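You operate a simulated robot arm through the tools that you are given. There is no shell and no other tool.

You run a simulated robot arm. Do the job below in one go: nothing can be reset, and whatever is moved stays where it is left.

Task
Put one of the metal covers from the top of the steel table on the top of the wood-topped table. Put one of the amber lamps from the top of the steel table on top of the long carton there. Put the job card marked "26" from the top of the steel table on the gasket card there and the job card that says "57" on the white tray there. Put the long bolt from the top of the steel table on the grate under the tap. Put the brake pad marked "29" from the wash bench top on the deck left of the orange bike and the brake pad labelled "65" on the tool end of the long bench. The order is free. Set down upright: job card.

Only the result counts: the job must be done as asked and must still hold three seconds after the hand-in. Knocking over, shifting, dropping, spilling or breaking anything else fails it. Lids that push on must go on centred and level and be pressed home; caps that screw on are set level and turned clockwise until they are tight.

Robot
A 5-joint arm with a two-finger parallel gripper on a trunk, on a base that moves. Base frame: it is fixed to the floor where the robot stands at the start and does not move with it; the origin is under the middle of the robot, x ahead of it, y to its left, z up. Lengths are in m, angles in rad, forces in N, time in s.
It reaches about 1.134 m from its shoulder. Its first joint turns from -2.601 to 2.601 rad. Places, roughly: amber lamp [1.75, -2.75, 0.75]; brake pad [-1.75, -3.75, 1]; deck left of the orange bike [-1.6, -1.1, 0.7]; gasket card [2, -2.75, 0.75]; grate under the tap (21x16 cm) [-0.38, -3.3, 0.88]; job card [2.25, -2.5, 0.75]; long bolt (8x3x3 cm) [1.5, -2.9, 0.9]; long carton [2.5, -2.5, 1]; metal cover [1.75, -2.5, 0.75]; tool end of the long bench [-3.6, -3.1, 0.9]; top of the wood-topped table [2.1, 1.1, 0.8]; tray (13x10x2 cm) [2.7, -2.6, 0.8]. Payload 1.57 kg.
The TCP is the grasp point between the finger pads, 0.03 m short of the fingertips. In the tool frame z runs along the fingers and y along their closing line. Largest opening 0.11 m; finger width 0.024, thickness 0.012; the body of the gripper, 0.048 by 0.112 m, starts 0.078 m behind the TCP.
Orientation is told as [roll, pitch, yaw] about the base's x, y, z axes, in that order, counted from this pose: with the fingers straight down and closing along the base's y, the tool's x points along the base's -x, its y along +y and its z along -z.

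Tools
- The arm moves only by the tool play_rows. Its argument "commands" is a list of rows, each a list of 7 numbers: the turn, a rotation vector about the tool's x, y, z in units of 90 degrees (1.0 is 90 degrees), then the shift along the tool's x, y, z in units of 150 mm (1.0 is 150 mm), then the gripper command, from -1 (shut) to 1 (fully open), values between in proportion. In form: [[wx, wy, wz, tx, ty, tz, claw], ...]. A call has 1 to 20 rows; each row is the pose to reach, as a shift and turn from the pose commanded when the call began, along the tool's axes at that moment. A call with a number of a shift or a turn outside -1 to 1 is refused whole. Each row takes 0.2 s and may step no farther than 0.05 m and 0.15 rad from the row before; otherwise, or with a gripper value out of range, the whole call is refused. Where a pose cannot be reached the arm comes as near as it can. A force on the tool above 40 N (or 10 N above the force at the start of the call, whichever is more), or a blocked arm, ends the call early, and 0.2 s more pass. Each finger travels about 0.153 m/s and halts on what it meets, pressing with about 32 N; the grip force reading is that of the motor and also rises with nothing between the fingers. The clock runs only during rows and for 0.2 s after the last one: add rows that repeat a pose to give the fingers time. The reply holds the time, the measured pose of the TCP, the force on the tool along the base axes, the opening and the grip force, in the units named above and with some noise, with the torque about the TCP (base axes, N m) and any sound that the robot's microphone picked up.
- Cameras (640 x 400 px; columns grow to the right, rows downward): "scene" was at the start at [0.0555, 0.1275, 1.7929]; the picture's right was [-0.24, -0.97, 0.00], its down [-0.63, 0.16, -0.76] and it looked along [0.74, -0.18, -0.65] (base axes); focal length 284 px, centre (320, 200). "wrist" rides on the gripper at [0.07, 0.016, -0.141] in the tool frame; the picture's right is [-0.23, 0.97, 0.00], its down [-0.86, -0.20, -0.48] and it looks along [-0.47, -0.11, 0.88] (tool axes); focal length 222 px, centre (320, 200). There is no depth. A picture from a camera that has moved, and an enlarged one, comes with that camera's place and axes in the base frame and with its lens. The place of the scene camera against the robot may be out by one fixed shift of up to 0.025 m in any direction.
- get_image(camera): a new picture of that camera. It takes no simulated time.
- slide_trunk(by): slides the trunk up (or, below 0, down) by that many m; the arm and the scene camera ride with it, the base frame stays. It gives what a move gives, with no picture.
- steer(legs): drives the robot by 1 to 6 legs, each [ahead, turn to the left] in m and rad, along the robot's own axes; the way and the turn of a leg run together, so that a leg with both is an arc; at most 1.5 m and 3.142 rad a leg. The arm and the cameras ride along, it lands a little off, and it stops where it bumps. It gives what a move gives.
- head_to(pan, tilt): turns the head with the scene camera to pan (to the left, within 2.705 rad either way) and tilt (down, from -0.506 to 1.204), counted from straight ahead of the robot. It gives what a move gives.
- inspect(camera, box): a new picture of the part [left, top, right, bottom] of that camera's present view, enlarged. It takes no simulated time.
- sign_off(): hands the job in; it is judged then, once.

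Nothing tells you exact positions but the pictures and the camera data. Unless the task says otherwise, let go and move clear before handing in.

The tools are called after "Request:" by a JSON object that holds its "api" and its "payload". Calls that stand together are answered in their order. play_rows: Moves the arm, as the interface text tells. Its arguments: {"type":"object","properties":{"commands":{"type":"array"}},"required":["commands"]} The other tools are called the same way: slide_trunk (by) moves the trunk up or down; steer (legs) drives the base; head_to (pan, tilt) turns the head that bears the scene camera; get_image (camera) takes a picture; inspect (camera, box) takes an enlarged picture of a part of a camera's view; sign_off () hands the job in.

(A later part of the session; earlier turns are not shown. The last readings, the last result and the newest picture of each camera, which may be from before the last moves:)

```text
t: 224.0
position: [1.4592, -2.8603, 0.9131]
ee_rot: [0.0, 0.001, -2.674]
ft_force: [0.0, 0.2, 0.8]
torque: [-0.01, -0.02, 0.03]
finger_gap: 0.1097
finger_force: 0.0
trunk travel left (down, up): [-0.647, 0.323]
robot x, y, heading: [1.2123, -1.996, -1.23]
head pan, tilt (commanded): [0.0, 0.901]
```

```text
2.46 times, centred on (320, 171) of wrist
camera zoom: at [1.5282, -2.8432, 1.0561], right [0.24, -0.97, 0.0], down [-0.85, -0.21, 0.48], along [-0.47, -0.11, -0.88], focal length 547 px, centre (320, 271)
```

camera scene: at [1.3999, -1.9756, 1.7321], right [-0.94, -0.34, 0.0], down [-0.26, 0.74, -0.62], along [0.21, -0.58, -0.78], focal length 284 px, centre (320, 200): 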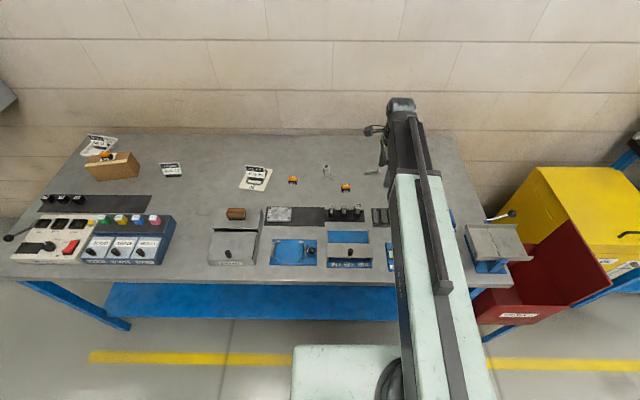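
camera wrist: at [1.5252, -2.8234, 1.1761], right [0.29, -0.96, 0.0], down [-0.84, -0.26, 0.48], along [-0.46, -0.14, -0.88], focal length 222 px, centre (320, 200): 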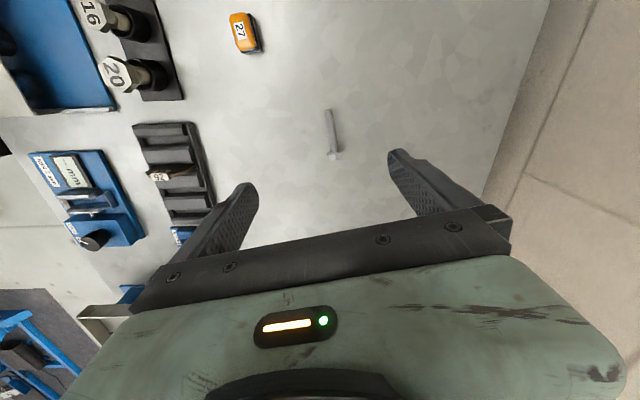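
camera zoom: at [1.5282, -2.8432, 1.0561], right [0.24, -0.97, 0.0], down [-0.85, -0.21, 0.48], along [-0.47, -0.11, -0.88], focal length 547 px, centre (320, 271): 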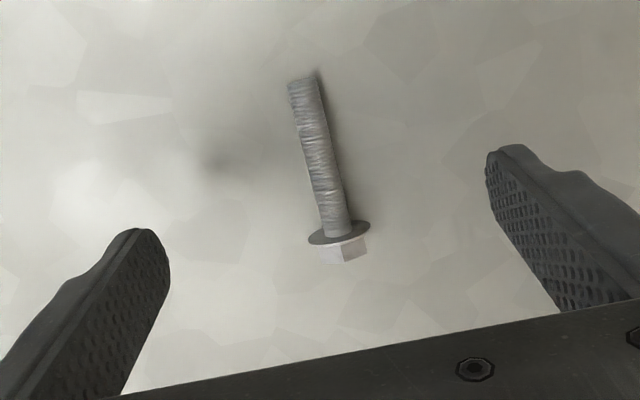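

Request:
{"api": "slide_trunk", "payload": {"by": -0.035}}

Request:
{"api": "play_rows", "payload": {"commands": [[0, 0, 0, 0, 0, 0, 0.6], [0, 0, 0, 0, 0, 0, 0.1], [0, 0, 0, 0, 0, 0, -0.4], [0, 0, 0, 0, 0, 0, -0.8], [0, 0, 0, 0, 0, 0, -1], [0, 0, 0, 0, 0, 0, -1], [0, 0, 0, 0, 0, 0, -1]]}}

Request:
{"api": "inspect", "payload": {"camera": "wrist", "box": [190, 90, 450, 252]}}

```text
t: 224.8
position: [1.459, -2.8603, 0.879]
ee_rot: [0.001, 0.001, -2.674]
ft_force: [-0.2, 0.2, -0.2]
torque: [-0.01, 0.01, 0.02]
finger_gap: 0.11
finger_force: 0.1
trunk travel left (down, up): [-0.612, 0.358]
robot x, y, heading: [1.2141, -2.0004, -1.228]
head pan, tilt (commanded): [0.0, 0.901]
```

```text
t: 226.4
position: [1.4585, -2.8595, 0.8794]
ee_rot: [0.001, 0.0, -2.674]
ft_force: [-0.6, 1.6, 11.6]
torque: [0.06, 0.04, 0.04]
finger_gap: 0.0095
finger_force: 27.6
trunk travel left (down, up): [-0.612, 0.358]
robot x, y, heading: [1.2135, -2.0023, -1.23]
head pan, tilt (commanded): [0.0, 0.901]
```

```text
2.46 times, centred on (320, 171) of wrist
camera zoom: at [1.5279, -2.842, 1.0222], right [0.24, -0.97, 0.0], down [-0.85, -0.21, 0.48], along [-0.47, -0.11, -0.88], focal length 547 px, centre (320, 271)
```

zoom: 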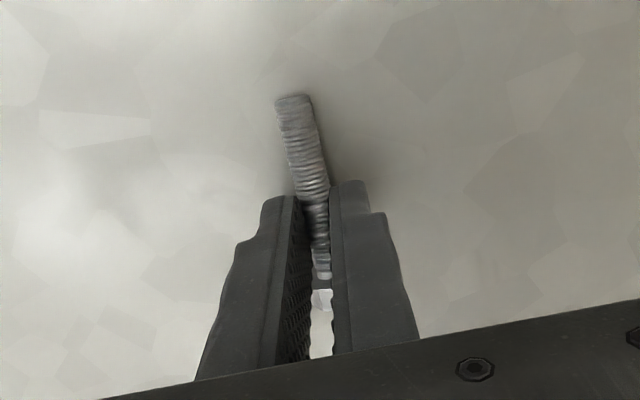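

The fingertips only pinch the upper part of the shaft, so I open, go 5 mm lower and grip again.

Request:
{"api": "play_rows", "payload": {"commands": [[0, 0, 0, 0, 0, 0, -0.7], [0, 0, 0, 0, 0, 0, -0.3], [0, 0, 0, 0, 0, 0, -0.3]]}}

Request:
{"api": "slide_trunk", "payload": {"by": -0.005}}

```text
t: 227.2
position: [1.4585, -2.8615, 0.8774]
ee_rot: [0.001, 0.001, -2.673]
ft_force: [-0.1, 0.0, 0.6]
torque: [-0.02, 0.02, 0.01]
finger_gap: 0.0386
finger_force: 0.0
trunk travel left (down, up): [-0.612, 0.358]
robot x, y, heading: [1.2157, -1.996, -1.228]
head pan, tilt (commanded): [0.0, 0.901]
```

```text
t: 227.7
position: [1.4574, -2.8606, 0.8734]
ee_rot: [0.0, 0.001, -2.673]
ft_force: [-0.1, 0.2, 0.1]
torque: [0.01, 0.0, -0.04]
finger_gap: 0.0388
finger_force: 0.1
trunk travel left (down, up): [-0.607, 0.363]
robot x, y, heading: [1.2144, -1.9999, -1.227]
head pan, tilt (commanded): [0.0, 0.901]
```

Request:
{"api": "play_rows", "payload": {"commands": [[0, 0, 0, 0, 0, 0, -0.6], [0, 0, 0, 0, 0, 0, -0.9], [0, 0, 0, 0, 0, 0, -1], [0, 0, 0, 0, 0, 0, -1], [0, 0, 0, 0, 0, 0, -1]]}}

Request:
{"api": "inspect", "payload": {"camera": "wrist", "box": [190, 90, 450, 252]}}

```text
t: 228.9
position: [1.4595, -2.8604, 0.8733]
ee_rot: [0.0, 0.0, -2.674]
ft_force: [-0.4, -0.6, -0.4]
torque: [-0.03, 0.03, -0.02]
finger_gap: 0.0097
finger_force: 27.8
trunk travel left (down, up): [-0.607, 0.363]
robot x, y, heading: [1.2177, -2.0004, -1.228]
head pan, tilt (commanded): [0.0, 0.901]
```

```text
2.46 times, centred on (320, 171) of wrist
camera zoom: at [1.5282, -2.8432, 1.0161], right [0.24, -0.97, 0.0], down [-0.85, -0.21, 0.48], along [-0.47, -0.11, -0.88], focal length 547 px, centre (320, 271)
```

zoom: 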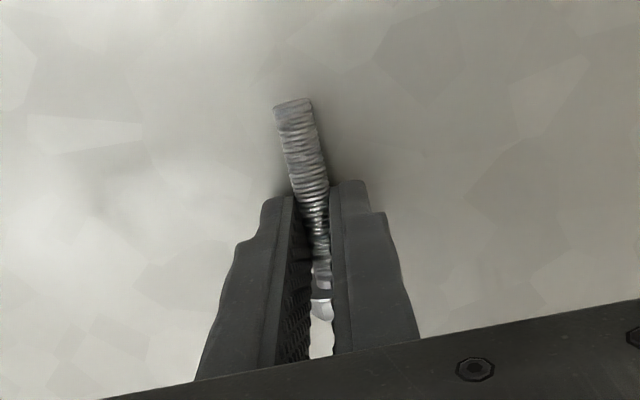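

Now the shaft is held squarely with no vertical force. I lift and check.

Request:
{"api": "slide_trunk", "payload": {"by": 0.04}}

Request:
{"api": "inspect", "payload": {"camera": "wrist", "box": [190, 90, 450, 252]}}

```text
t: 229.8
position: [1.4578, -2.8604, 0.9125]
ee_rot: [0.0, -0.001, -2.674]
ft_force: [0.5, 0.3, 0.0]
torque: [0.02, 0.02, 0.03]
finger_gap: 0.0093
finger_force: 27.9
trunk travel left (down, up): [-0.647, 0.323]
robot x, y, heading: [1.2148, -2.0017, -1.227]
head pan, tilt (commanded): [0.0, 0.901]
```

```text
2.46 times, centred on (320, 171) of wrist
camera zoom: at [1.5283, -2.8434, 1.0559], right [0.24, -0.97, 0.0], down [-0.85, -0.21, 0.48], along [-0.47, -0.11, -0.88], focal length 547 px, centre (320, 271)
```

zoom: 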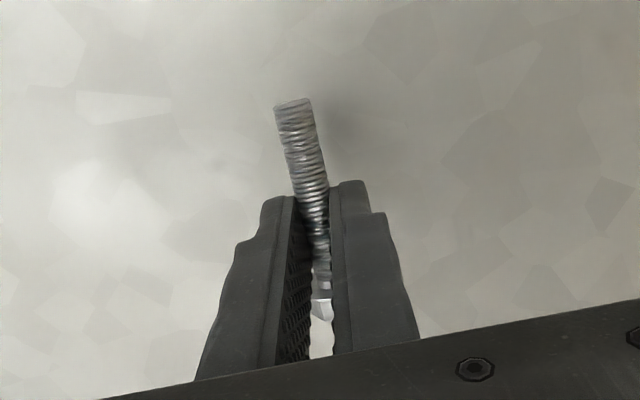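

The bolt is held. I lift, retract the arm and drive along the benches to the tap bench.

Request:
{"api": "slide_trunk", "payload": {"by": 0.16}}

Request:
{"api": "play_rows", "payload": {"commands": [[0, 0, 0, 0.03, -0.24, 0, -1], [0, 0, 0, 0.06, -0.48, 0, -1], [0, 0, 0, 0.119, -0.724, 0, -1], [0, 0, 0, 0.119, -0.724, 0, -1]]}}

Request:
{"api": "play_rows", "payload": {"commands": [[0, 0, 0, 0.03, -0.24, 0, -1], [0, 0, 0, 0.06, -0.48, 0, -1], [0, 0, 0, 0.119, -0.724, 0, -1], [0, 0, 0, 0.119, -0.724, 0, -1]]}}

Request:
{"api": "steer", "payload": {"legs": [[-0.45, 0], [0, -1.563]]}}

Request:
{"api": "head_to", "payload": {"pan": 0.3, "tilt": 0.4}}

Request:
{"api": "get_image", "payload": {"camera": "scene"}}

```text
t: 231.6
position: [1.4591, -2.8605, 1.0738]
ee_rot: [0.0, 0.0, -2.674]
ft_force: [-0.2, 0.9, -0.6]
torque: [0.02, -0.02, -0.02]
finger_gap: 0.0094
finger_force: 28.1
trunk travel left (down, up): [-0.807, 0.163]
robot x, y, heading: [1.2193, -1.9988, -1.228]
head pan, tilt (commanded): [0.0, 0.901]
```

```text
t: 232.6
position: [1.4251, -2.7561, 1.0728]
ee_rot: [0.0, -0.001, -2.674]
ft_force: [-0.9, 0.6, 0.4]
torque: [0.02, -0.03, -0.01]
finger_gap: 0.0095
finger_force: 28.0
trunk travel left (down, up): [-0.807, 0.163]
robot x, y, heading: [1.2136, -2.0001, -1.229]
head pan, tilt (commanded): [0.0, 0.901]
```

```text
t: 233.6
position: [1.3914, -2.647, 1.073]
ee_rot: [0.0, 0.0, -2.674]
ft_force: [-0.9, 0.5, 0.2]
torque: [-0.02, -0.03, 0.0]
finger_gap: 0.0094
finger_force: 27.7
trunk travel left (down, up): [-0.807, 0.163]
robot x, y, heading: [1.2122, -1.9974, -1.227]
head pan, tilt (commanded): [0.0, 0.901]
```

```text
t: 240.2
position: [0.4136, -1.7453, 1.0739]
ee_rot: [0.0, 0.001, 2.049]
ft_force: [-0.1, -0.2, -1.0]
torque: [0.04, -0.03, 0.02]
finger_gap: 0.0094
finger_force: 27.8
trunk travel left (down, up): [-0.807, 0.163]
robot x, y, heading: [1.0681, -1.5824, -2.779]
head pan, tilt (commanded): [0.0, 0.901]
```

```text
t: 241.1
position: [0.4134, -1.7459, 1.0735]
ee_rot: [0.001, 0.0, 2.05]
ft_force: [-0.1, 0.4, -0.7]
torque: [-0.02, -0.03, 0.0]
finger_gap: 0.0099
finger_force: 27.8
trunk travel left (down, up): [-0.807, 0.163]
robot x, y, heading: [1.0646, -1.5826, -2.776]
head pan, tilt (commanded): [0.3, 0.4]
```

```text
taken
camera scene: at [1.1105, -1.7885, 1.815], right [-0.62, 0.79, 0.0], down [0.31, 0.24, -0.92], along [-0.72, -0.57, -0.39], focal length 284 px, centre (320, 200)
```

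scene: 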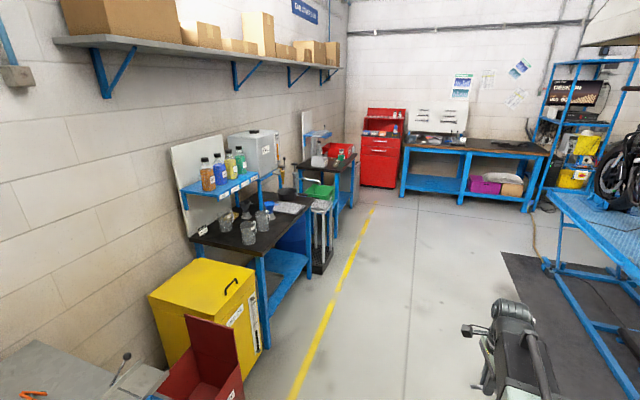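

Request:
{"api": "inspect", "payload": {"camera": "scene", "box": [170, 100, 370, 260]}}

Request:
{"api": "inspect", "payload": {"camera": "scene", "box": [280, 90, 560, 215]}}

```text
2.50 times, centred on (270, 180) of scene
camera zoom: at [1.1105, -1.7885, 1.815], right [-0.62, 0.79, 0.0], down [0.31, 0.24, -0.92], along [-0.72, -0.57, -0.39], focal length 711 px, centre (445, 250)
```

zoom: 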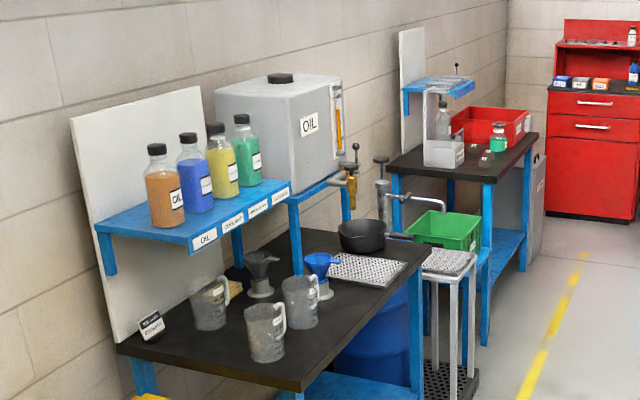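

```text
2.29 times, centred on (420, 152) of scene
camera zoom: at [1.1105, -1.7885, 1.815], right [-0.62, 0.79, 0.0], down [0.31, 0.24, -0.92], along [-0.72, -0.57, -0.39], focal length 650 px, centre (91, 309)
```

zoom: 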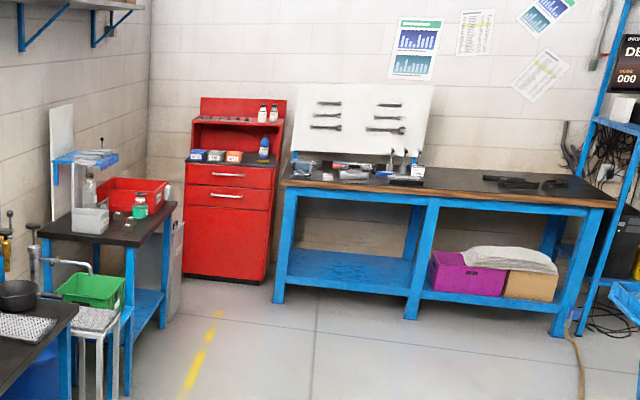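

The bench grate (perforated plate near (-0.37,-3.27)) matches the hint. The lane is clear; I drive along it and face the bench.

Request:
{"api": "steer", "payload": {"legs": [[1.0, -0.01], [0.9, 0], [0, 1.567]]}}

Request:
{"api": "head_to", "payload": {"pan": 0.0, "tilt": 0.75}}

Request:
{"api": "get_image", "payload": {"camera": "scene"}}

```text
t: 254.3
position: [-0.5472, -2.9043, 1.0734]
ee_rot: [0.0, -0.002, -2.696]
ft_force: [-0.1, 0.0, -1.6]
torque: [-0.04, -0.02, 0.0]
finger_gap: 0.0095
finger_force: 28.3
trunk travel left (down, up): [-0.807, 0.163]
robot x, y, heading: [-0.7042, -2.2492, -1.247]
head pan, tilt (commanded): [0.3, 0.4]
```

```text
t: 255.1
position: [-0.546, -2.9045, 1.074]
ee_rot: [0.001, 0.001, -2.696]
ft_force: [0.1, 0.4, -1.3]
torque: [-0.01, 0.0, 0.01]
finger_gap: 0.0095
finger_force: 28.2
trunk travel left (down, up): [-0.807, 0.163]
robot x, y, heading: [-0.7084, -2.2545, -1.251]
head pan, tilt (commanded): [0.0, 0.75]
```

```text
taken
camera scene: at [-0.5194, -2.2387, 1.7841], right [-0.95, -0.32, 0.0], down [-0.22, 0.65, -0.73], along [0.23, -0.69, -0.68], focal length 284 px, centre (320, 200)
```

scene: 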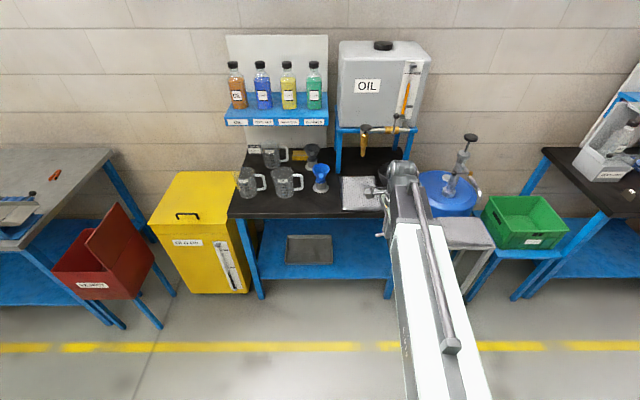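

Request:
{"api": "inspect", "payload": {"camera": "scene", "box": [230, 110, 430, 235]}}

Request:
{"api": "get_image", "payload": {"camera": "wrist"}}

```text
3.20 times, centred on (330, 172) of scene
camera zoom: at [-0.5194, -2.2387, 1.7841], right [-0.95, -0.32, 0.0], down [-0.22, 0.65, -0.73], along [0.23, -0.69, -0.68], focal length 910 px, centre (288, 288)
```

zoom: 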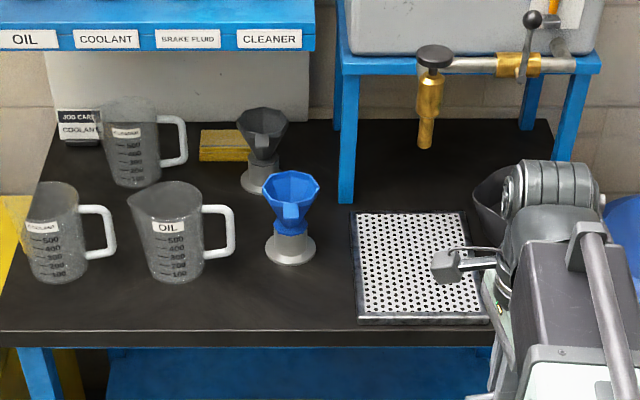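

```text
taken
camera wrist: at [-0.4774, -2.8883, 1.216], right [0.21, -0.98, 0.0], down [-0.86, -0.19, 0.48], along [-0.47, -0.1, -0.88], focal length 222 px, centre (320, 200)
```

wrist: 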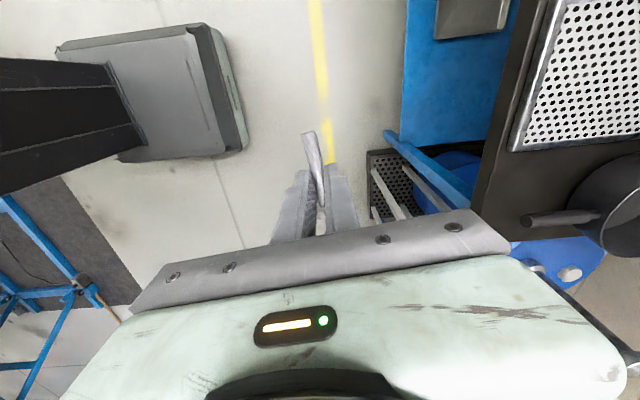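

The grate is in front of the oil tank's tap, near (-0.40,-3.28). I go forward so that its front half is in easy reach.

Request:
{"api": "steer", "payload": {"legs": [[0.25, 0.02]]}}

Request:
{"api": "get_image", "payload": {"camera": "wrist"}}

Request:
{"api": "get_image", "payload": {"camera": "scene"}}

```text
t: 256.9
position: [-0.4547, -3.1395, 1.0734]
ee_rot: [0.001, -0.001, -2.679]
ft_force: [-0.3, 0.3, -1.7]
torque: [0.01, 0.03, 0.01]
finger_gap: 0.0097
finger_force: 28.2
trunk travel left (down, up): [-0.807, 0.163]
robot x, y, heading: [-0.6272, -2.4895, -1.225]
head pan, tilt (commanded): [0.0, 0.75]
```

```text
taken
camera wrist: at [-0.3852, -3.1231, 1.2157], right [0.23, -0.97, 0.0], down [-0.85, -0.2, 0.48], along [-0.47, -0.11, -0.88], focal length 222 px, centre (320, 200)
```

wrist: 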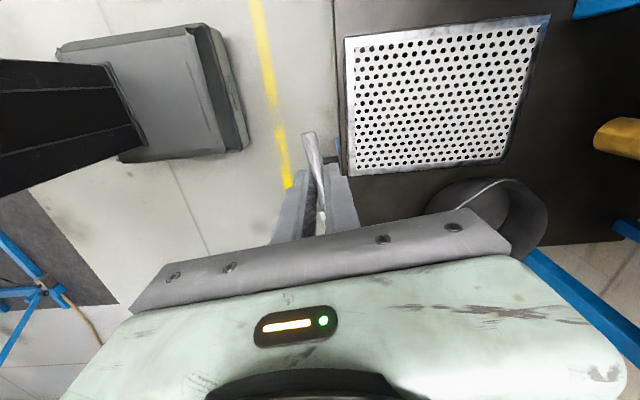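

```text
taken
camera scene: at [-0.4399, -2.4746, 1.784], right [-0.94, -0.34, 0.0], down [-0.23, 0.64, -0.73], along [0.25, -0.69, -0.68], focal length 284 px, centre (320, 200)
```

scene: 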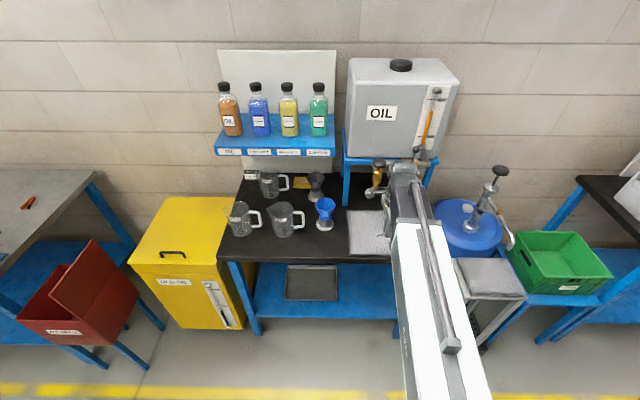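

Triangulation puts the grate at z≈0.884, centre (-0.383,-3.284). I move the bolt over the front half of the grate.

Request:
{"api": "play_rows", "payload": {"commands": [[0, 0, 0, 0.009, 0.269, 0, -1], [0, 0, 0, 0.018, 0.538, 0, -1], [0, 0, 0, 0.027, 0.807, 0, -1], [0, 0, 0, 0.027, 0.807, 0, -1]]}}

Request:
{"api": "get_image", "payload": {"camera": "wrist"}}

Request:
{"api": "inspect", "payload": {"camera": "scene", "box": [310, 120, 470, 270]}}

```text
t: 257.7
position: [-0.401, -3.2333, 1.0743]
ee_rot: [-0.022, -0.001, -2.682]
ft_force: [-5.0, 11.7, -5.1]
torque: [-0.97, -0.42, -0.01]
finger_gap: 0.0095
finger_force: 27.8
trunk travel left (down, up): [-0.807, 0.163]
robot x, y, heading: [-0.6279, -2.4928, -1.226]
head pan, tilt (commanded): [0.0, 0.75]
stopped in row 4: the force on the tool passed its limit at 106 N (the readings are from after the stop); the commanded pose is now the measured one
```

```text
taken
camera wrist: at [-0.3311, -3.2189, 1.2165], right [0.23, -0.97, -0.02], down [-0.85, -0.21, 0.48], along [-0.47, -0.09, -0.88], focal length 222 px, centre (320, 200)
```

wrist: 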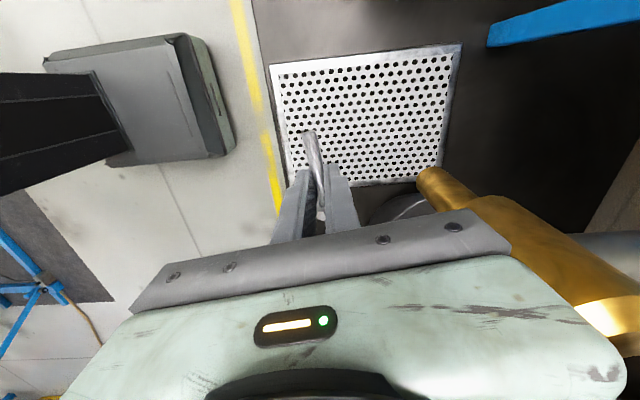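

```text
2.67 times, centred on (390, 195) of scene
camera zoom: at [-0.4408, -2.4721, 1.7842], right [-0.94, -0.34, 0.0], down [-0.23, 0.64, -0.73], along [0.25, -0.69, -0.68], focal length 758 px, centre (133, 213)
```

zoom: 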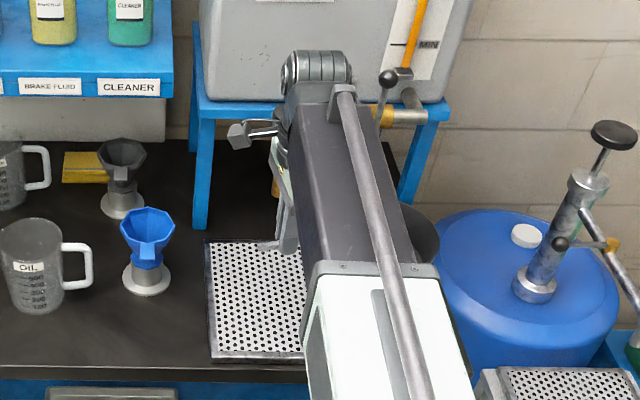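

The gripper body met the tap, whose outlet is at about (-0.376,-3.305,1.07), right over the grate's middle. I back off toward the front of the grate, clear of the tap.

Request:
{"api": "play_rows", "payload": {"commands": [[0.006, 0.003, 0, 0.012, -0.12, 0, -1], [0.0125, 0.0063, 0, 0.025, -0.239, 0, -1], [0.0125, 0.0063, 0, 0.025, -0.239, 0, -1]]}}

Request:
{"api": "get_image", "payload": {"camera": "wrist"}}

Request:
{"api": "inspect", "payload": {"camera": "scene", "box": [310, 120, 470, 270]}}

```text
t: 258.5
position: [-0.4105, -3.2013, 1.0737]
ee_rot: [-0.041, 0.011, -2.679]
ft_force: [-0.3, 0.0, -0.3]
torque: [-0.02, -0.02, -0.01]
finger_gap: 0.0097
finger_force: 27.8
trunk travel left (down, up): [-0.807, 0.163]
robot x, y, heading: [-0.6255, -2.4939, -1.225]
head pan, tilt (commanded): [0.0, 0.75]
```

```text
taken
camera wrist: at [-0.341, -3.1901, 1.2162], right [0.23, -0.97, -0.04], down [-0.85, -0.22, 0.48], along [-0.47, -0.07, -0.88], focal length 222 px, centre (320, 200)
```

wrist: 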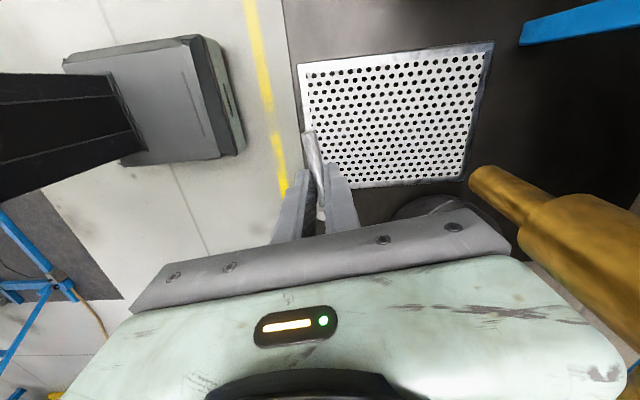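

```text
2.67 times, centred on (390, 195) of scene
camera zoom: at [-0.4402, -2.4736, 1.784], right [-0.94, -0.34, 0.0], down [-0.23, 0.64, -0.73], along [0.25, -0.69, -0.68], focal length 758 px, centre (133, 213)
```

zoom: 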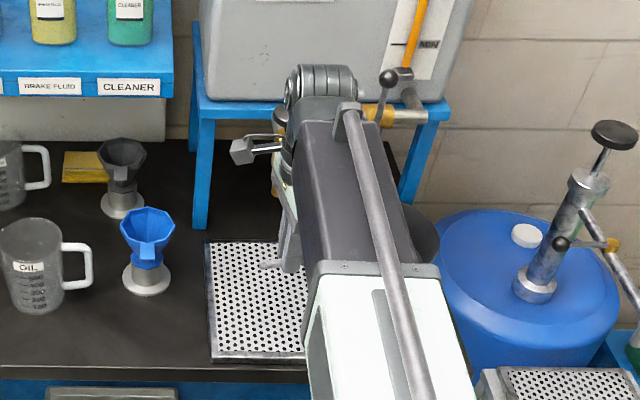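

I straighten the small tilt left from the bump.

Request:
{"api": "play_rows", "payload": {"commands": [[-0.026, -0.007, 0, 0, -0.01, 0, -1], [-0.026, -0.007, 0, 0, -0.01, 0, -1]]}}

Request:
{"api": "get_image", "payload": {"camera": "wrist"}}

```text
t: 259.1
position: [-0.4125, -3.2004, 1.0738]
ee_rot: [0.002, -0.001, -2.68]
ft_force: [0.6, 0.1, 0.0]
torque: [0.0, 0.03, -0.01]
finger_gap: 0.0097
finger_force: 27.5
trunk travel left (down, up): [-0.807, 0.163]
robot x, y, heading: [-0.6271, -2.4925, -1.223]
head pan, tilt (commanded): [0.0, 0.75]
```

```text
taken
camera wrist: at [-0.343, -3.183, 1.2161], right [0.23, -0.97, 0.0], down [-0.85, -0.2, 0.48], along [-0.47, -0.11, -0.88], focal length 222 px, centre (320, 200)
```

wrist: 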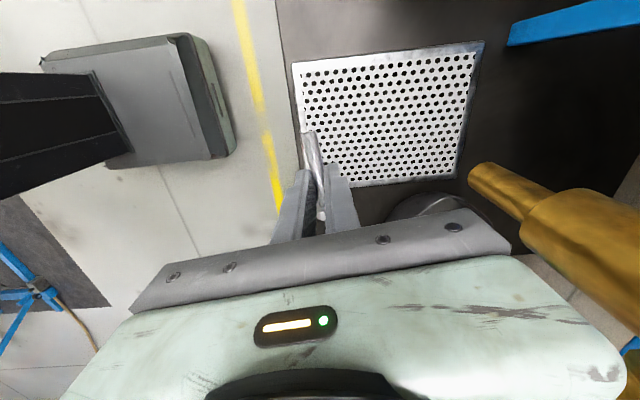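

The tap hasn't moved. I lower in steps, watching for contact.

Request:
{"api": "slide_trunk", "payload": {"by": -0.06}}

Request:
{"api": "slide_trunk", "payload": {"by": -0.05}}

Request:
{"api": "get_image", "payload": {"camera": "wrist"}}

Request:
{"api": "inspect", "payload": {"camera": "scene", "box": [310, 90, 470, 250]}}

```text
t: 260.1
position: [-0.4133, -3.2008, 1.013]
ee_rot: [0.0, 0.001, -2.681]
ft_force: [0.2, -0.2, -1.6]
torque: [0.02, -0.02, 0.02]
finger_gap: 0.0098
finger_force: 28.3
trunk travel left (down, up): [-0.747, 0.223]
robot x, y, heading: [-0.6269, -2.4948, -1.225]
head pan, tilt (commanded): [0.0, 0.75]
```

```text
t: 261.1
position: [-0.4124, -3.1992, 0.964]
ee_rot: [0.003, 0.0, -2.68]
ft_force: [0.0, -0.7, -0.7]
torque: [0.0, 0.0, 0.01]
finger_gap: 0.0096
finger_force: 27.7
trunk travel left (down, up): [-0.697, 0.273]
robot x, y, heading: [-0.6241, -2.4971, -1.22]
head pan, tilt (commanded): [0.0, 0.75]
```

```text
taken
camera wrist: at [-0.343, -3.1829, 1.1061], right [0.23, -0.97, 0.0], down [-0.85, -0.2, 0.48], along [-0.47, -0.11, -0.88], focal length 222 px, centre (320, 200)
```

wrist: 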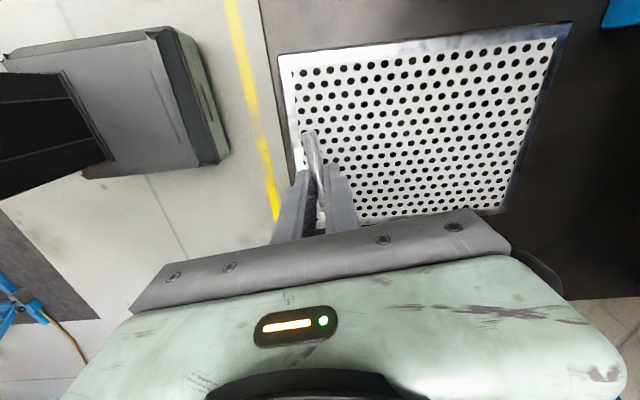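

```text
2.50 times, centred on (390, 170) of scene
camera zoom: at [-0.4403, -2.4734, 1.674], right [-0.94, -0.34, 0.0], down [-0.23, 0.64, -0.73], along [0.25, -0.69, -0.68], focal length 711 px, centre (145, 275)
```

zoom: 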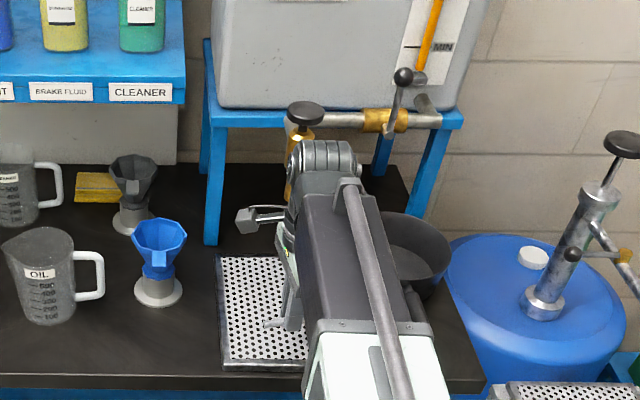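

Request:
{"api": "slide_trunk", "payload": {"by": -0.03}}

Request:
{"api": "slide_trunk", "payload": {"by": -0.012}}

Request:
{"api": "inspect", "payload": {"camera": "wrist", "box": [220, 90, 420, 252]}}

```text
t: 261.8
position: [-0.4121, -3.1993, 0.9336]
ee_rot: [0.002, 0.0, -2.679]
ft_force: [0.8, -0.1, 0.0]
torque: [0.03, -0.03, 0.03]
finger_gap: 0.0098
finger_force: 27.3
trunk travel left (down, up): [-0.667, 0.303]
robot x, y, heading: [-0.6279, -2.491, -1.225]
head pan, tilt (commanded): [0.0, 0.75]
```

```text
t: 262.4
position: [-0.4121, -3.2013, 0.9214]
ee_rot: [0.002, 0.001, -2.68]
ft_force: [-0.2, -0.1, -0.9]
torque: [0.0, 0.0, 0.0]
finger_gap: 0.0093
finger_force: 27.9
trunk travel left (down, up): [-0.655, 0.315]
robot x, y, heading: [-0.6258, -2.4906, -1.226]
head pan, tilt (commanded): [0.0, 0.75]
```

```text
2.47 times, centred on (320, 171) of wrist
camera zoom: at [-0.343, -3.1829, 1.0641], right [0.23, -0.97, 0.0], down [-0.85, -0.2, 0.48], along [-0.47, -0.11, -0.88], focal length 548 px, centre (320, 272)
```

zoom: 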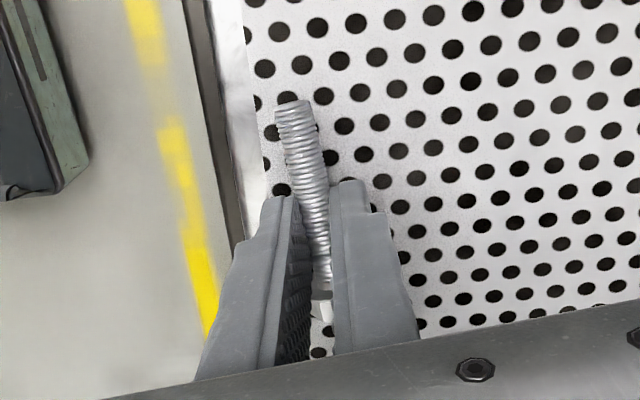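

Request:
{"api": "slide_trunk", "payload": {"by": -0.003}}

Request:
{"api": "slide_trunk", "payload": {"by": -0.003}}

```text
t: 262.9
position: [-0.4127, -3.1999, 0.9172]
ee_rot: [0.002, -0.001, -2.68]
ft_force: [0.3, 1.4, -0.2]
torque: [-0.03, 0.03, 0.02]
finger_gap: 0.0093
finger_force: 27.5
trunk travel left (down, up): [-0.652, 0.318]
robot x, y, heading: [-0.6276, -2.4967, -1.225]
head pan, tilt (commanded): [0.0, 0.75]
```

```text
t: 263.4
position: [-0.4119, -3.2004, 0.9152]
ee_rot: [0.002, 0.0, -2.681]
ft_force: [-0.6, -0.4, -1.2]
torque: [0.01, -0.01, -0.04]
finger_gap: 0.0094
finger_force: 27.8
trunk travel left (down, up): [-0.649, 0.321]
robot x, y, heading: [-0.6299, -2.4937, -1.22]
head pan, tilt (commanded): [0.0, 0.75]
```

Request:
{"api": "slide_trunk", "payload": {"by": -0.002}}

Request:
{"api": "slide_trunk", "payload": {"by": -0.002}}

Request:
{"api": "inspect", "payload": {"camera": "wrist", "box": [220, 90, 420, 252]}}

```text
t: 264.0
position: [-0.413, -3.1994, 0.9127]
ee_rot: [0.002, 0.0, -2.681]
ft_force: [-0.4, -0.7, -1.0]
torque: [0.02, 0.0, -0.01]
finger_gap: 0.0096
finger_force: 28.1
trunk travel left (down, up): [-0.647, 0.323]
robot x, y, heading: [-0.6266, -2.4913, -1.222]
head pan, tilt (commanded): [0.0, 0.75]
```

```text
t: 264.5
position: [-0.412, -3.2015, 0.912]
ee_rot: [0.004, 0.0, -2.681]
ft_force: [0.2, 0.1, -0.4]
torque: [-0.03, 0.02, 0.01]
finger_gap: 0.0099
finger_force: 27.8
trunk travel left (down, up): [-0.645, 0.325]
robot x, y, heading: [-0.6268, -2.4904, -1.224]
head pan, tilt (commanded): [0.0, 0.75]
```

```text
2.47 times, centred on (320, 171) of wrist
camera zoom: at [-0.343, -3.183, 1.0541], right [0.23, -0.97, 0.0], down [-0.85, -0.2, 0.48], along [-0.47, -0.11, -0.88], focal length 548 px, centre (320, 272)
```

zoom: 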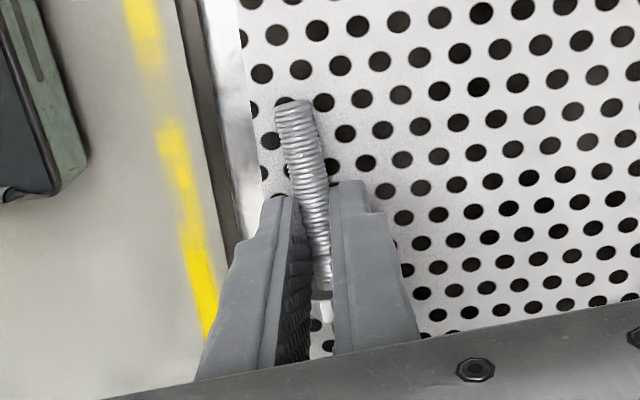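

Request:
{"api": "slide_trunk", "payload": {"by": -0.003}}

Request:
{"api": "slide_trunk", "payload": {"by": -0.003}}

```text
t: 265.0
position: [-0.4138, -3.1997, 0.9094]
ee_rot: [0.003, 0.0, -2.681]
ft_force: [0.7, -4.1, 16.7]
torque: [-0.33, 0.3, 0.08]
finger_gap: 0.0096
finger_force: 28.0
trunk travel left (down, up): [-0.642, 0.328]
robot x, y, heading: [-0.6252, -2.49, -1.224]
head pan, tilt (commanded): [0.0, 0.75]
```

```text
t: 265.5
position: [-0.413, -3.2, 0.9064]
ee_rot: [0.002, 0.0, -2.68]
ft_force: [1.3, -5.0, 21.8]
torque: [-0.14, -0.03, -0.01]
finger_gap: 0.0095
finger_force: 28.3
trunk travel left (down, up): [-0.639, 0.331]
robot x, y, heading: [-0.6256, -2.4897, -1.224]
head pan, tilt (commanded): [0.0, 0.75]
```

Contact; I ease off and open a little to let the bolt rest on the grate.

Request:
{"api": "slide_trunk", "payload": {"by": 0.0015}}

Request:
{"api": "play_rows", "payload": {"commands": [[0, 0, 0, 0, 0, 0, -0.8], [0, 0, 0, 0, 0, 0, -0.7], [0, 0, 0, 0, 0, 0, -0.5], [0, 0, 0, 0, 0, 0, -0.3], [0, 0, 0, 0, 0, 0, -0.3]]}}

Request:
{"api": "inspect", "payload": {"camera": "wrist", "box": [220, 90, 420, 252]}}

Request:
{"api": "slide_trunk", "payload": {"by": 0.08}}

Request:
{"api": "get_image", "payload": {"camera": "wrist"}}

```text
t: 266.0
position: [-0.4131, -3.2003, 0.9058]
ee_rot: [-0.002, 0.0, -2.681]
ft_force: [0.4, 1.1, -0.3]
torque: [-0.03, 0.04, -0.02]
finger_gap: 0.0096
finger_force: 27.5
trunk travel left (down, up): [-0.64, 0.33]
robot x, y, heading: [-0.627, -2.4938, -1.226]
head pan, tilt (commanded): [0.0, 0.75]
```

```text
t: 267.2
position: [-0.4131, -3.1991, 0.9063]
ee_rot: [0.001, 0.0, -2.681]
ft_force: [0.8, -0.2, 0.3]
torque: [-0.01, -0.02, 0.0]
finger_gap: 0.0387
finger_force: 0.1
trunk travel left (down, up): [-0.64, 0.33]
robot x, y, heading: [-0.6281, -2.4943, -1.226]
head pan, tilt (commanded): [0.0, 0.75]
```

```text
2.47 times, centred on (320, 171) of wrist
camera zoom: at [-0.343, -3.1829, 1.0496], right [0.23, -0.97, 0.0], down [-0.85, -0.2, 0.48], along [-0.47, -0.11, -0.88], focal length 548 px, centre (320, 272)
```

zoom: 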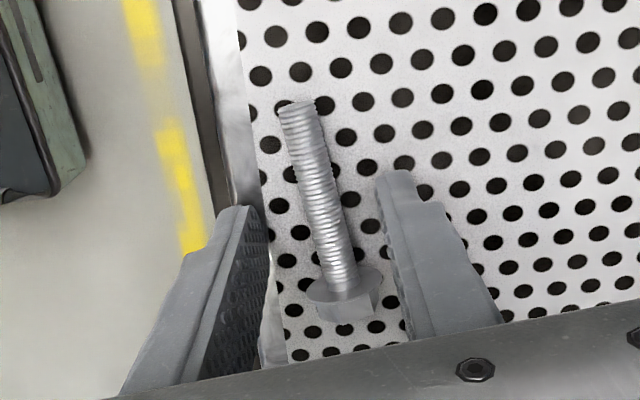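

```text
t: 268.4
position: [-0.4132, -3.2002, 0.9873]
ee_rot: [0.001, 0.002, -2.681]
ft_force: [0.2, -0.1, -0.3]
torque: [-0.02, 0.0, -0.01]
finger_gap: 0.0384
finger_force: 0.1
trunk travel left (down, up): [-0.72, 0.25]
robot x, y, heading: [-0.6275, -2.4899, -1.225]
head pan, tilt (commanded): [0.0, 0.75]
```

```text
taken
camera wrist: at [-0.343, -3.183, 1.1296], right [0.23, -0.97, 0.0], down [-0.85, -0.2, 0.48], along [-0.47, -0.11, -0.88], focal length 222 px, centre (320, 200)
```

wrist: 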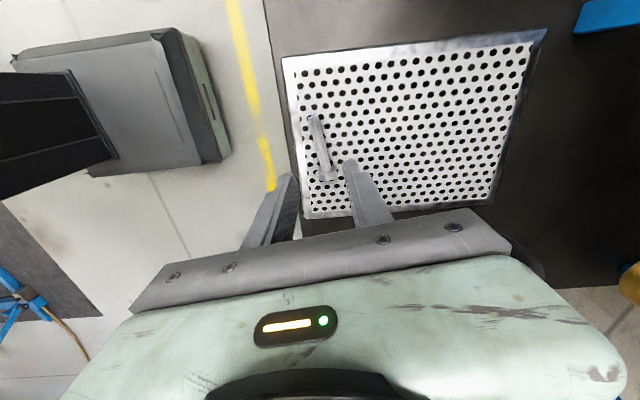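

The bolt lies on the grate. Next are the brake pads: I back off and drive along to the wash bench.

Request:
{"api": "steer", "payload": {"legs": [[-0.33, 0], [0, -1.565], [1.45, 0]]}}

Request:
{"api": "head_to", "payload": {"pan": 0.9, "tilt": 0.6}}

Request:
{"api": "get_image", "payload": {"camera": "scene"}}

Request:
{"api": "head_to", "payload": {"pan": -0.3, "tilt": 0.4}}

Request:
{"api": "get_image", "payload": {"camera": "scene"}}

```text
t: 281.3
position: [-2.839, -2.892, 0.9872]
ee_rot: [0.001, 0.003, 2.023]
ft_force: [-0.6, -0.7, -0.4]
torque: [0.01, 0.01, 0.02]
finger_gap: 0.0385
finger_force: 0.1
trunk travel left (down, up): [-0.72, 0.25]
robot x, y, heading: [-2.131, -2.6844, -2.801]
head pan, tilt (commanded): [0.0, 0.75]
```

```text
t: 282.5
position: [-2.8385, -2.892, 0.9869]
ee_rot: [0.001, 0.0, 2.024]
ft_force: [0.2, 0.8, 0.0]
torque: [-0.01, 0.0, 0.03]
finger_gap: 0.0386
finger_force: 0.0
trunk travel left (down, up): [-0.72, 0.25]
robot x, y, heading: [-2.1265, -2.6883, -2.796]
head pan, tilt (commanded): [0.901, 0.6]
```

```text
taken
camera scene: at [-2.0431, -2.9183, 1.7104], right [-0.95, 0.32, 0.0], down [0.18, 0.54, -0.82], along [-0.27, -0.78, -0.57], focal length 284 px, centre (320, 200)
```

scene: 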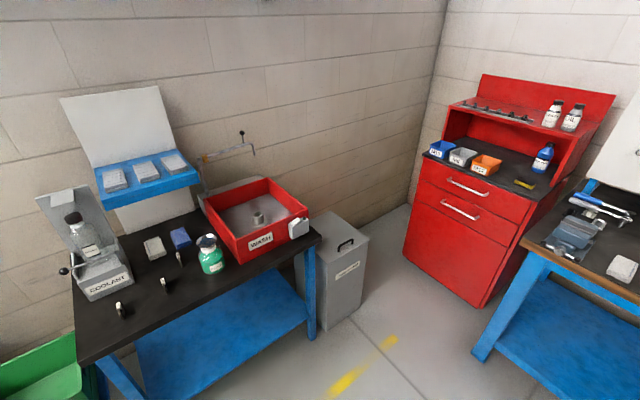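

```text
t: 283.9
position: [-2.8395, -2.8933, 0.987]
ee_rot: [0.003, 0.001, 2.022]
ft_force: [0.2, -0.1, -1.0]
torque: [0.0, 0.01, 0.02]
finger_gap: 0.0386
finger_force: 0.0
trunk travel left (down, up): [-0.72, 0.25]
robot x, y, heading: [-2.1295, -2.6869, -2.798]
head pan, tilt (commanded): [-0.3, 0.4]
```

```text
taken
camera scene: at [-2.1071, -2.8386, 1.7286], right [-0.04, 1.0, 0.0], down [0.39, 0.02, -0.92], along [-0.92, -0.04, -0.39], focal length 284 px, centre (320, 200)
```

scene: 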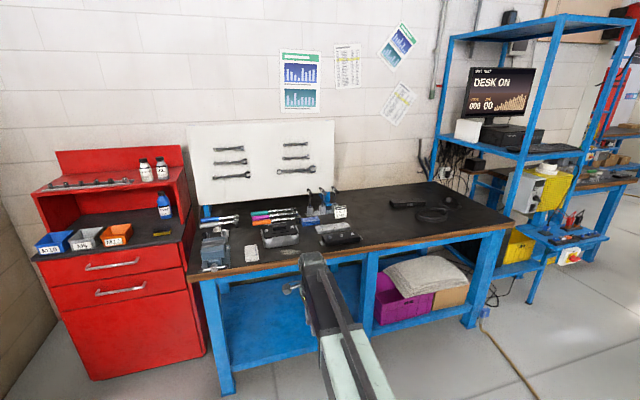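

Request:
{"api": "head_to", "payload": {"pan": 1.0, "tilt": 0.75}}

Request:
{"api": "inspect", "payload": {"camera": "scene", "box": [60, 120, 360, 310]}}

Request:
{"api": "get_image", "payload": {"camera": "scene"}}

```text
t: 285.4
position: [-2.84, -2.8922, 0.9868]
ee_rot: [0.001, -0.001, 2.022]
ft_force: [-0.5, 0.3, -0.3]
torque: [-0.03, -0.01, 0.05]
finger_gap: 0.0385
finger_force: 0.0
trunk travel left (down, up): [-0.72, 0.25]
robot x, y, heading: [-2.1249, -2.6855, -2.804]
head pan, tilt (commanded): [1.0, 0.75]
```

```text
2.11 times, centred on (210, 215) of scene
camera zoom: at [-2.0334, -2.9154, 1.6976], right [-0.97, 0.23, 0.0], down [0.15, 0.66, -0.73], along [-0.17, -0.71, -0.68], focal length 599 px, centre (552, 168)
```

zoom: 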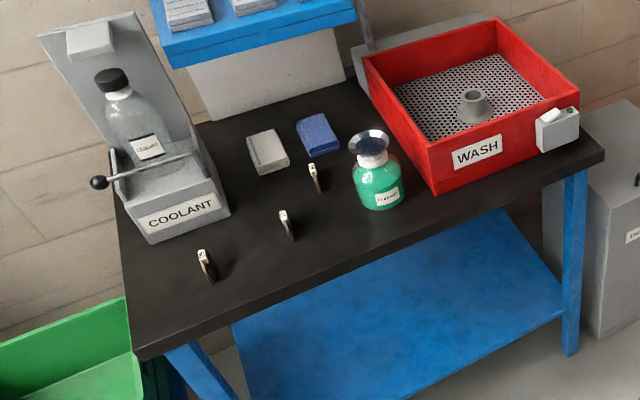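

```text
taken
camera scene: at [-2.0334, -2.9154, 1.6976], right [-0.97, 0.23, 0.0], down [0.15, 0.66, -0.73], along [-0.17, -0.71, -0.68], focal length 284 px, centre (320, 200)
```

scene: 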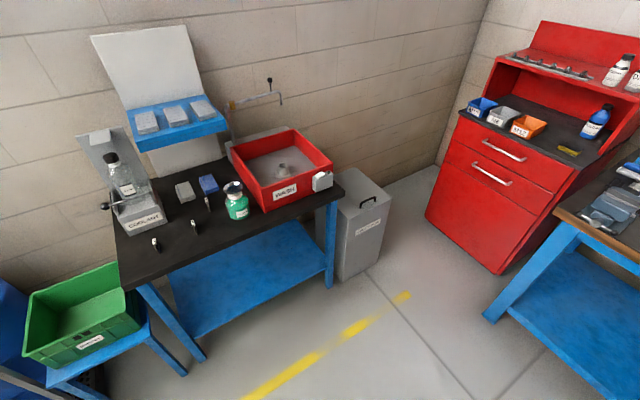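

Request:
{"api": "inspect", "payload": {"camera": "scene", "box": [140, 225, 220, 275]}}

Request:
{"api": "inspect", "payload": {"camera": "scene", "box": [170, 180, 250, 230]}}

```text
8.00 times, centred on (180, 250) of scene
camera zoom: at [-2.0334, -2.9154, 1.6976], right [-0.97, 0.23, 0.0], down [0.15, 0.66, -0.73], along [-0.17, -0.71, -0.68], focal length 2275 px, centre (1440, -200)
```

zoom: 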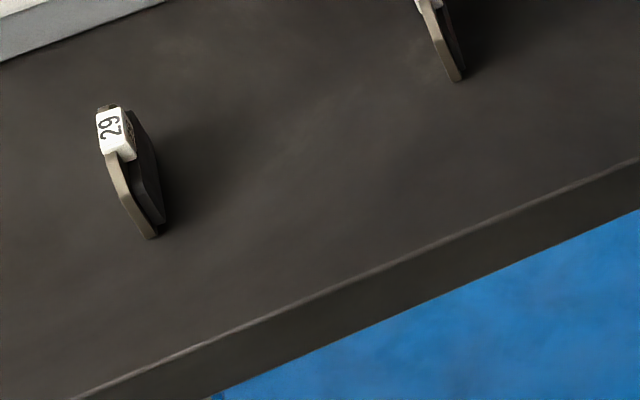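

```text
8.00 times, centred on (210, 205) of scene
camera zoom: at [-2.0334, -2.9154, 1.6976], right [-0.97, 0.23, 0.0], down [0.15, 0.66, -0.73], along [-0.17, -0.71, -0.68], focal length 2275 px, centre (1200, 160)
```

zoom: 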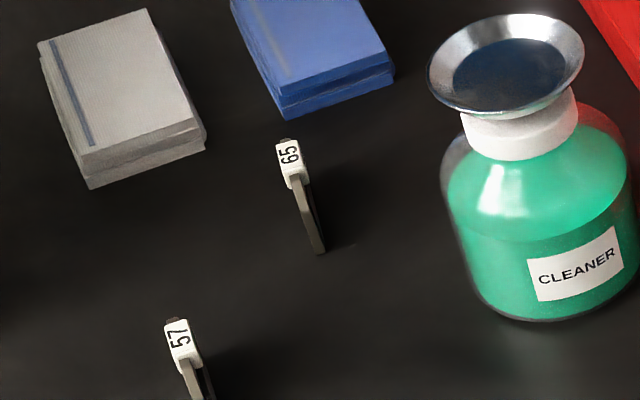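

Three brake pads stand on the wash bench: 29 at about (-1.62,-3.63), 57 and 65 at about (-1.785,-3.81). I face the bench, raise the hand and turn the wrist back.

Request:
{"api": "slide_trunk", "payload": {"by": 0.12}}

Request:
{"api": "steer", "payload": {"legs": [[0, 1.58]]}}

Request:
{"api": "play_rows", "payload": {"commands": [[0, 0, -0.09, 0, 0, 0, 1], [0, 0, -0.18, 0, 0, 0, 1], [0, 0, -0.27, 0, 0, 0, 1], [0, 0, -0.36, 0, 0, 0, 1], [0, 0, -0.45, 0, 0, 0, 1], [0, 0, -0.54, 0, 0, 0, 1], [0, 0, -0.63, 0, 0, 0, 1], [0, 0, -0.72, 0, 0, 0, 1], [0, 0, -0.81, 0, 0, 0, 1], [0, 0, -0.9, 0, 0, 0, 1], [0, 0, -0.93, 0, 0, 0, 1], [0, 0, -0.93, 0, 0, 0, 1]]}}

Request:
{"api": "head_to", "payload": {"pan": 0.0, "tilt": 0.8}}

Request:
{"api": "get_image", "payload": {"camera": "scene"}}

Request:
{"api": "get_image", "payload": {"camera": "wrist"}}

```text
t: 286.9
position: [-2.8385, -2.8921, 1.1067]
ee_rot: [0.003, 0.0, 2.023]
ft_force: [0.8, 0.6, -0.2]
torque: [-0.04, 0.03, -0.02]
finger_gap: 0.0384
finger_force: 0.0
trunk travel left (down, up): [-0.84, 0.13]
robot x, y, heading: [-2.1299, -2.6824, -2.8]
head pan, tilt (commanded): [1.0, 0.75]
```

```text
t: 291.2
position: [-1.8999, -3.3905, 1.1076]
ee_rot: [0.002, 0.0, -2.659]
ft_force: [0.2, -0.8, -0.9]
torque: [0.01, -0.03, -0.03]
finger_gap: 0.0386
finger_force: 0.0
trunk travel left (down, up): [-0.84, 0.13]
robot x, y, heading: [-2.1486, -2.6953, -1.203]
head pan, tilt (commanded): [1.0, 0.75]
```

```text
t: 293.8
position: [-1.9002, -3.3903, 1.1066]
ee_rot: [-0.001, -0.001, -1.197]
ft_force: [0.2, 0.0, 0.3]
torque: [-0.02, -0.01, 0.0]
finger_gap: 0.11
finger_force: 0.0
trunk travel left (down, up): [-0.84, 0.13]
robot x, y, heading: [-2.1489, -2.6936, -1.203]
head pan, tilt (commanded): [1.0, 0.75]
```

```text
t: 295.1
position: [-1.9, -3.3898, 1.1058]
ee_rot: [0.0, -0.002, -1.197]
ft_force: [-0.7, -0.1, 0.1]
torque: [0.01, -0.03, 0.01]
finger_gap: 0.1098
finger_force: 0.1
trunk travel left (down, up): [-0.84, 0.13]
robot x, y, heading: [-2.144, -2.6924, -1.203]
head pan, tilt (commanded): [0.0, 0.799]
```

```text
taken
camera scene: at [-1.9624, -2.6698, 1.8135], right [-0.93, -0.36, 0.0], down [-0.26, 0.67, -0.7], along [0.25, -0.65, -0.72], focal length 284 px, centre (320, 200)
```

scene: 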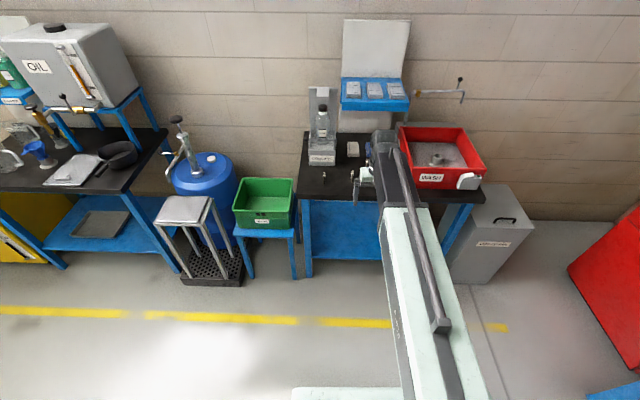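

```text
taken
camera wrist: at [-1.9109, -3.3181, 1.2495], right [0.99, 0.14, 0.0], down [0.13, -0.87, 0.48], along [0.07, -0.47, -0.88], focal length 222 px, centre (320, 200)
```

wrist: 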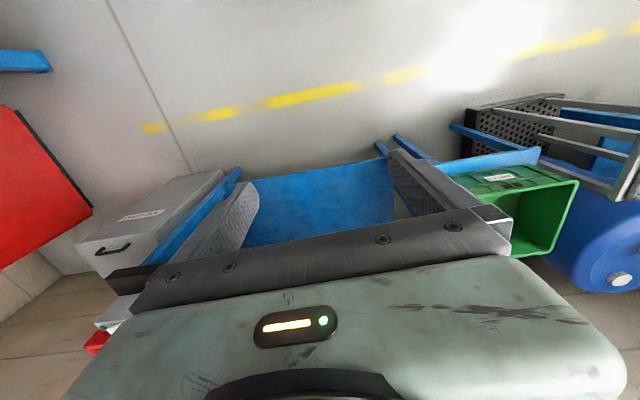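

Request:
{"api": "steer", "payload": {"legs": [[0.3, 0]]}}

Request:
{"api": "get_image", "payload": {"camera": "wrist"}}

Request:
{"api": "get_image", "payload": {"camera": "scene"}}

```text
t: 297.1
position: [-1.7898, -3.6655, 1.1067]
ee_rot: [0.0, -0.004, -1.193]
ft_force: [0.0, -0.1, 0.5]
torque: [0.02, -0.02, 0.0]
finger_gap: 0.1102
finger_force: 0.0
trunk travel left (down, up): [-0.84, 0.13]
robot x, y, heading: [-2.0433, -2.9709, -1.198]
head pan, tilt (commanded): [0.0, 0.799]
```

```text
taken
camera wrist: at [-1.8001, -3.5939, 1.2493], right [0.99, 0.15, 0.0], down [0.13, -0.87, 0.48], along [0.07, -0.47, -0.88], focal length 222 px, centre (320, 200)
```

wrist: 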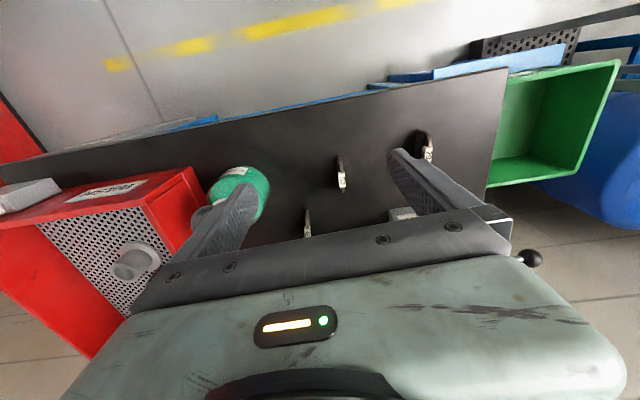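

```text
taken
camera scene: at [-1.8573, -2.946, 1.8135], right [-0.93, -0.37, 0.0], down [-0.26, 0.67, -0.7], along [0.25, -0.65, -0.72], focal length 284 px, centre (320, 200)
```

scene: 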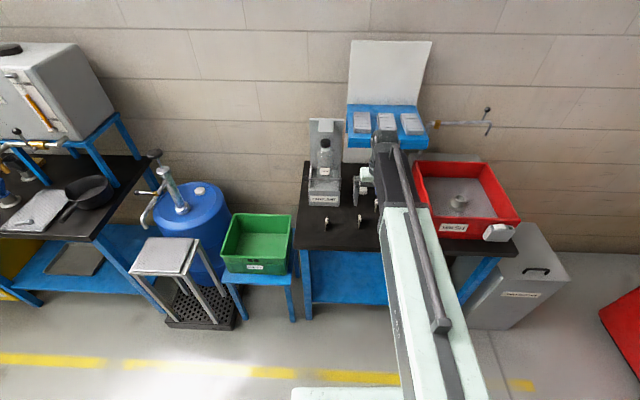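

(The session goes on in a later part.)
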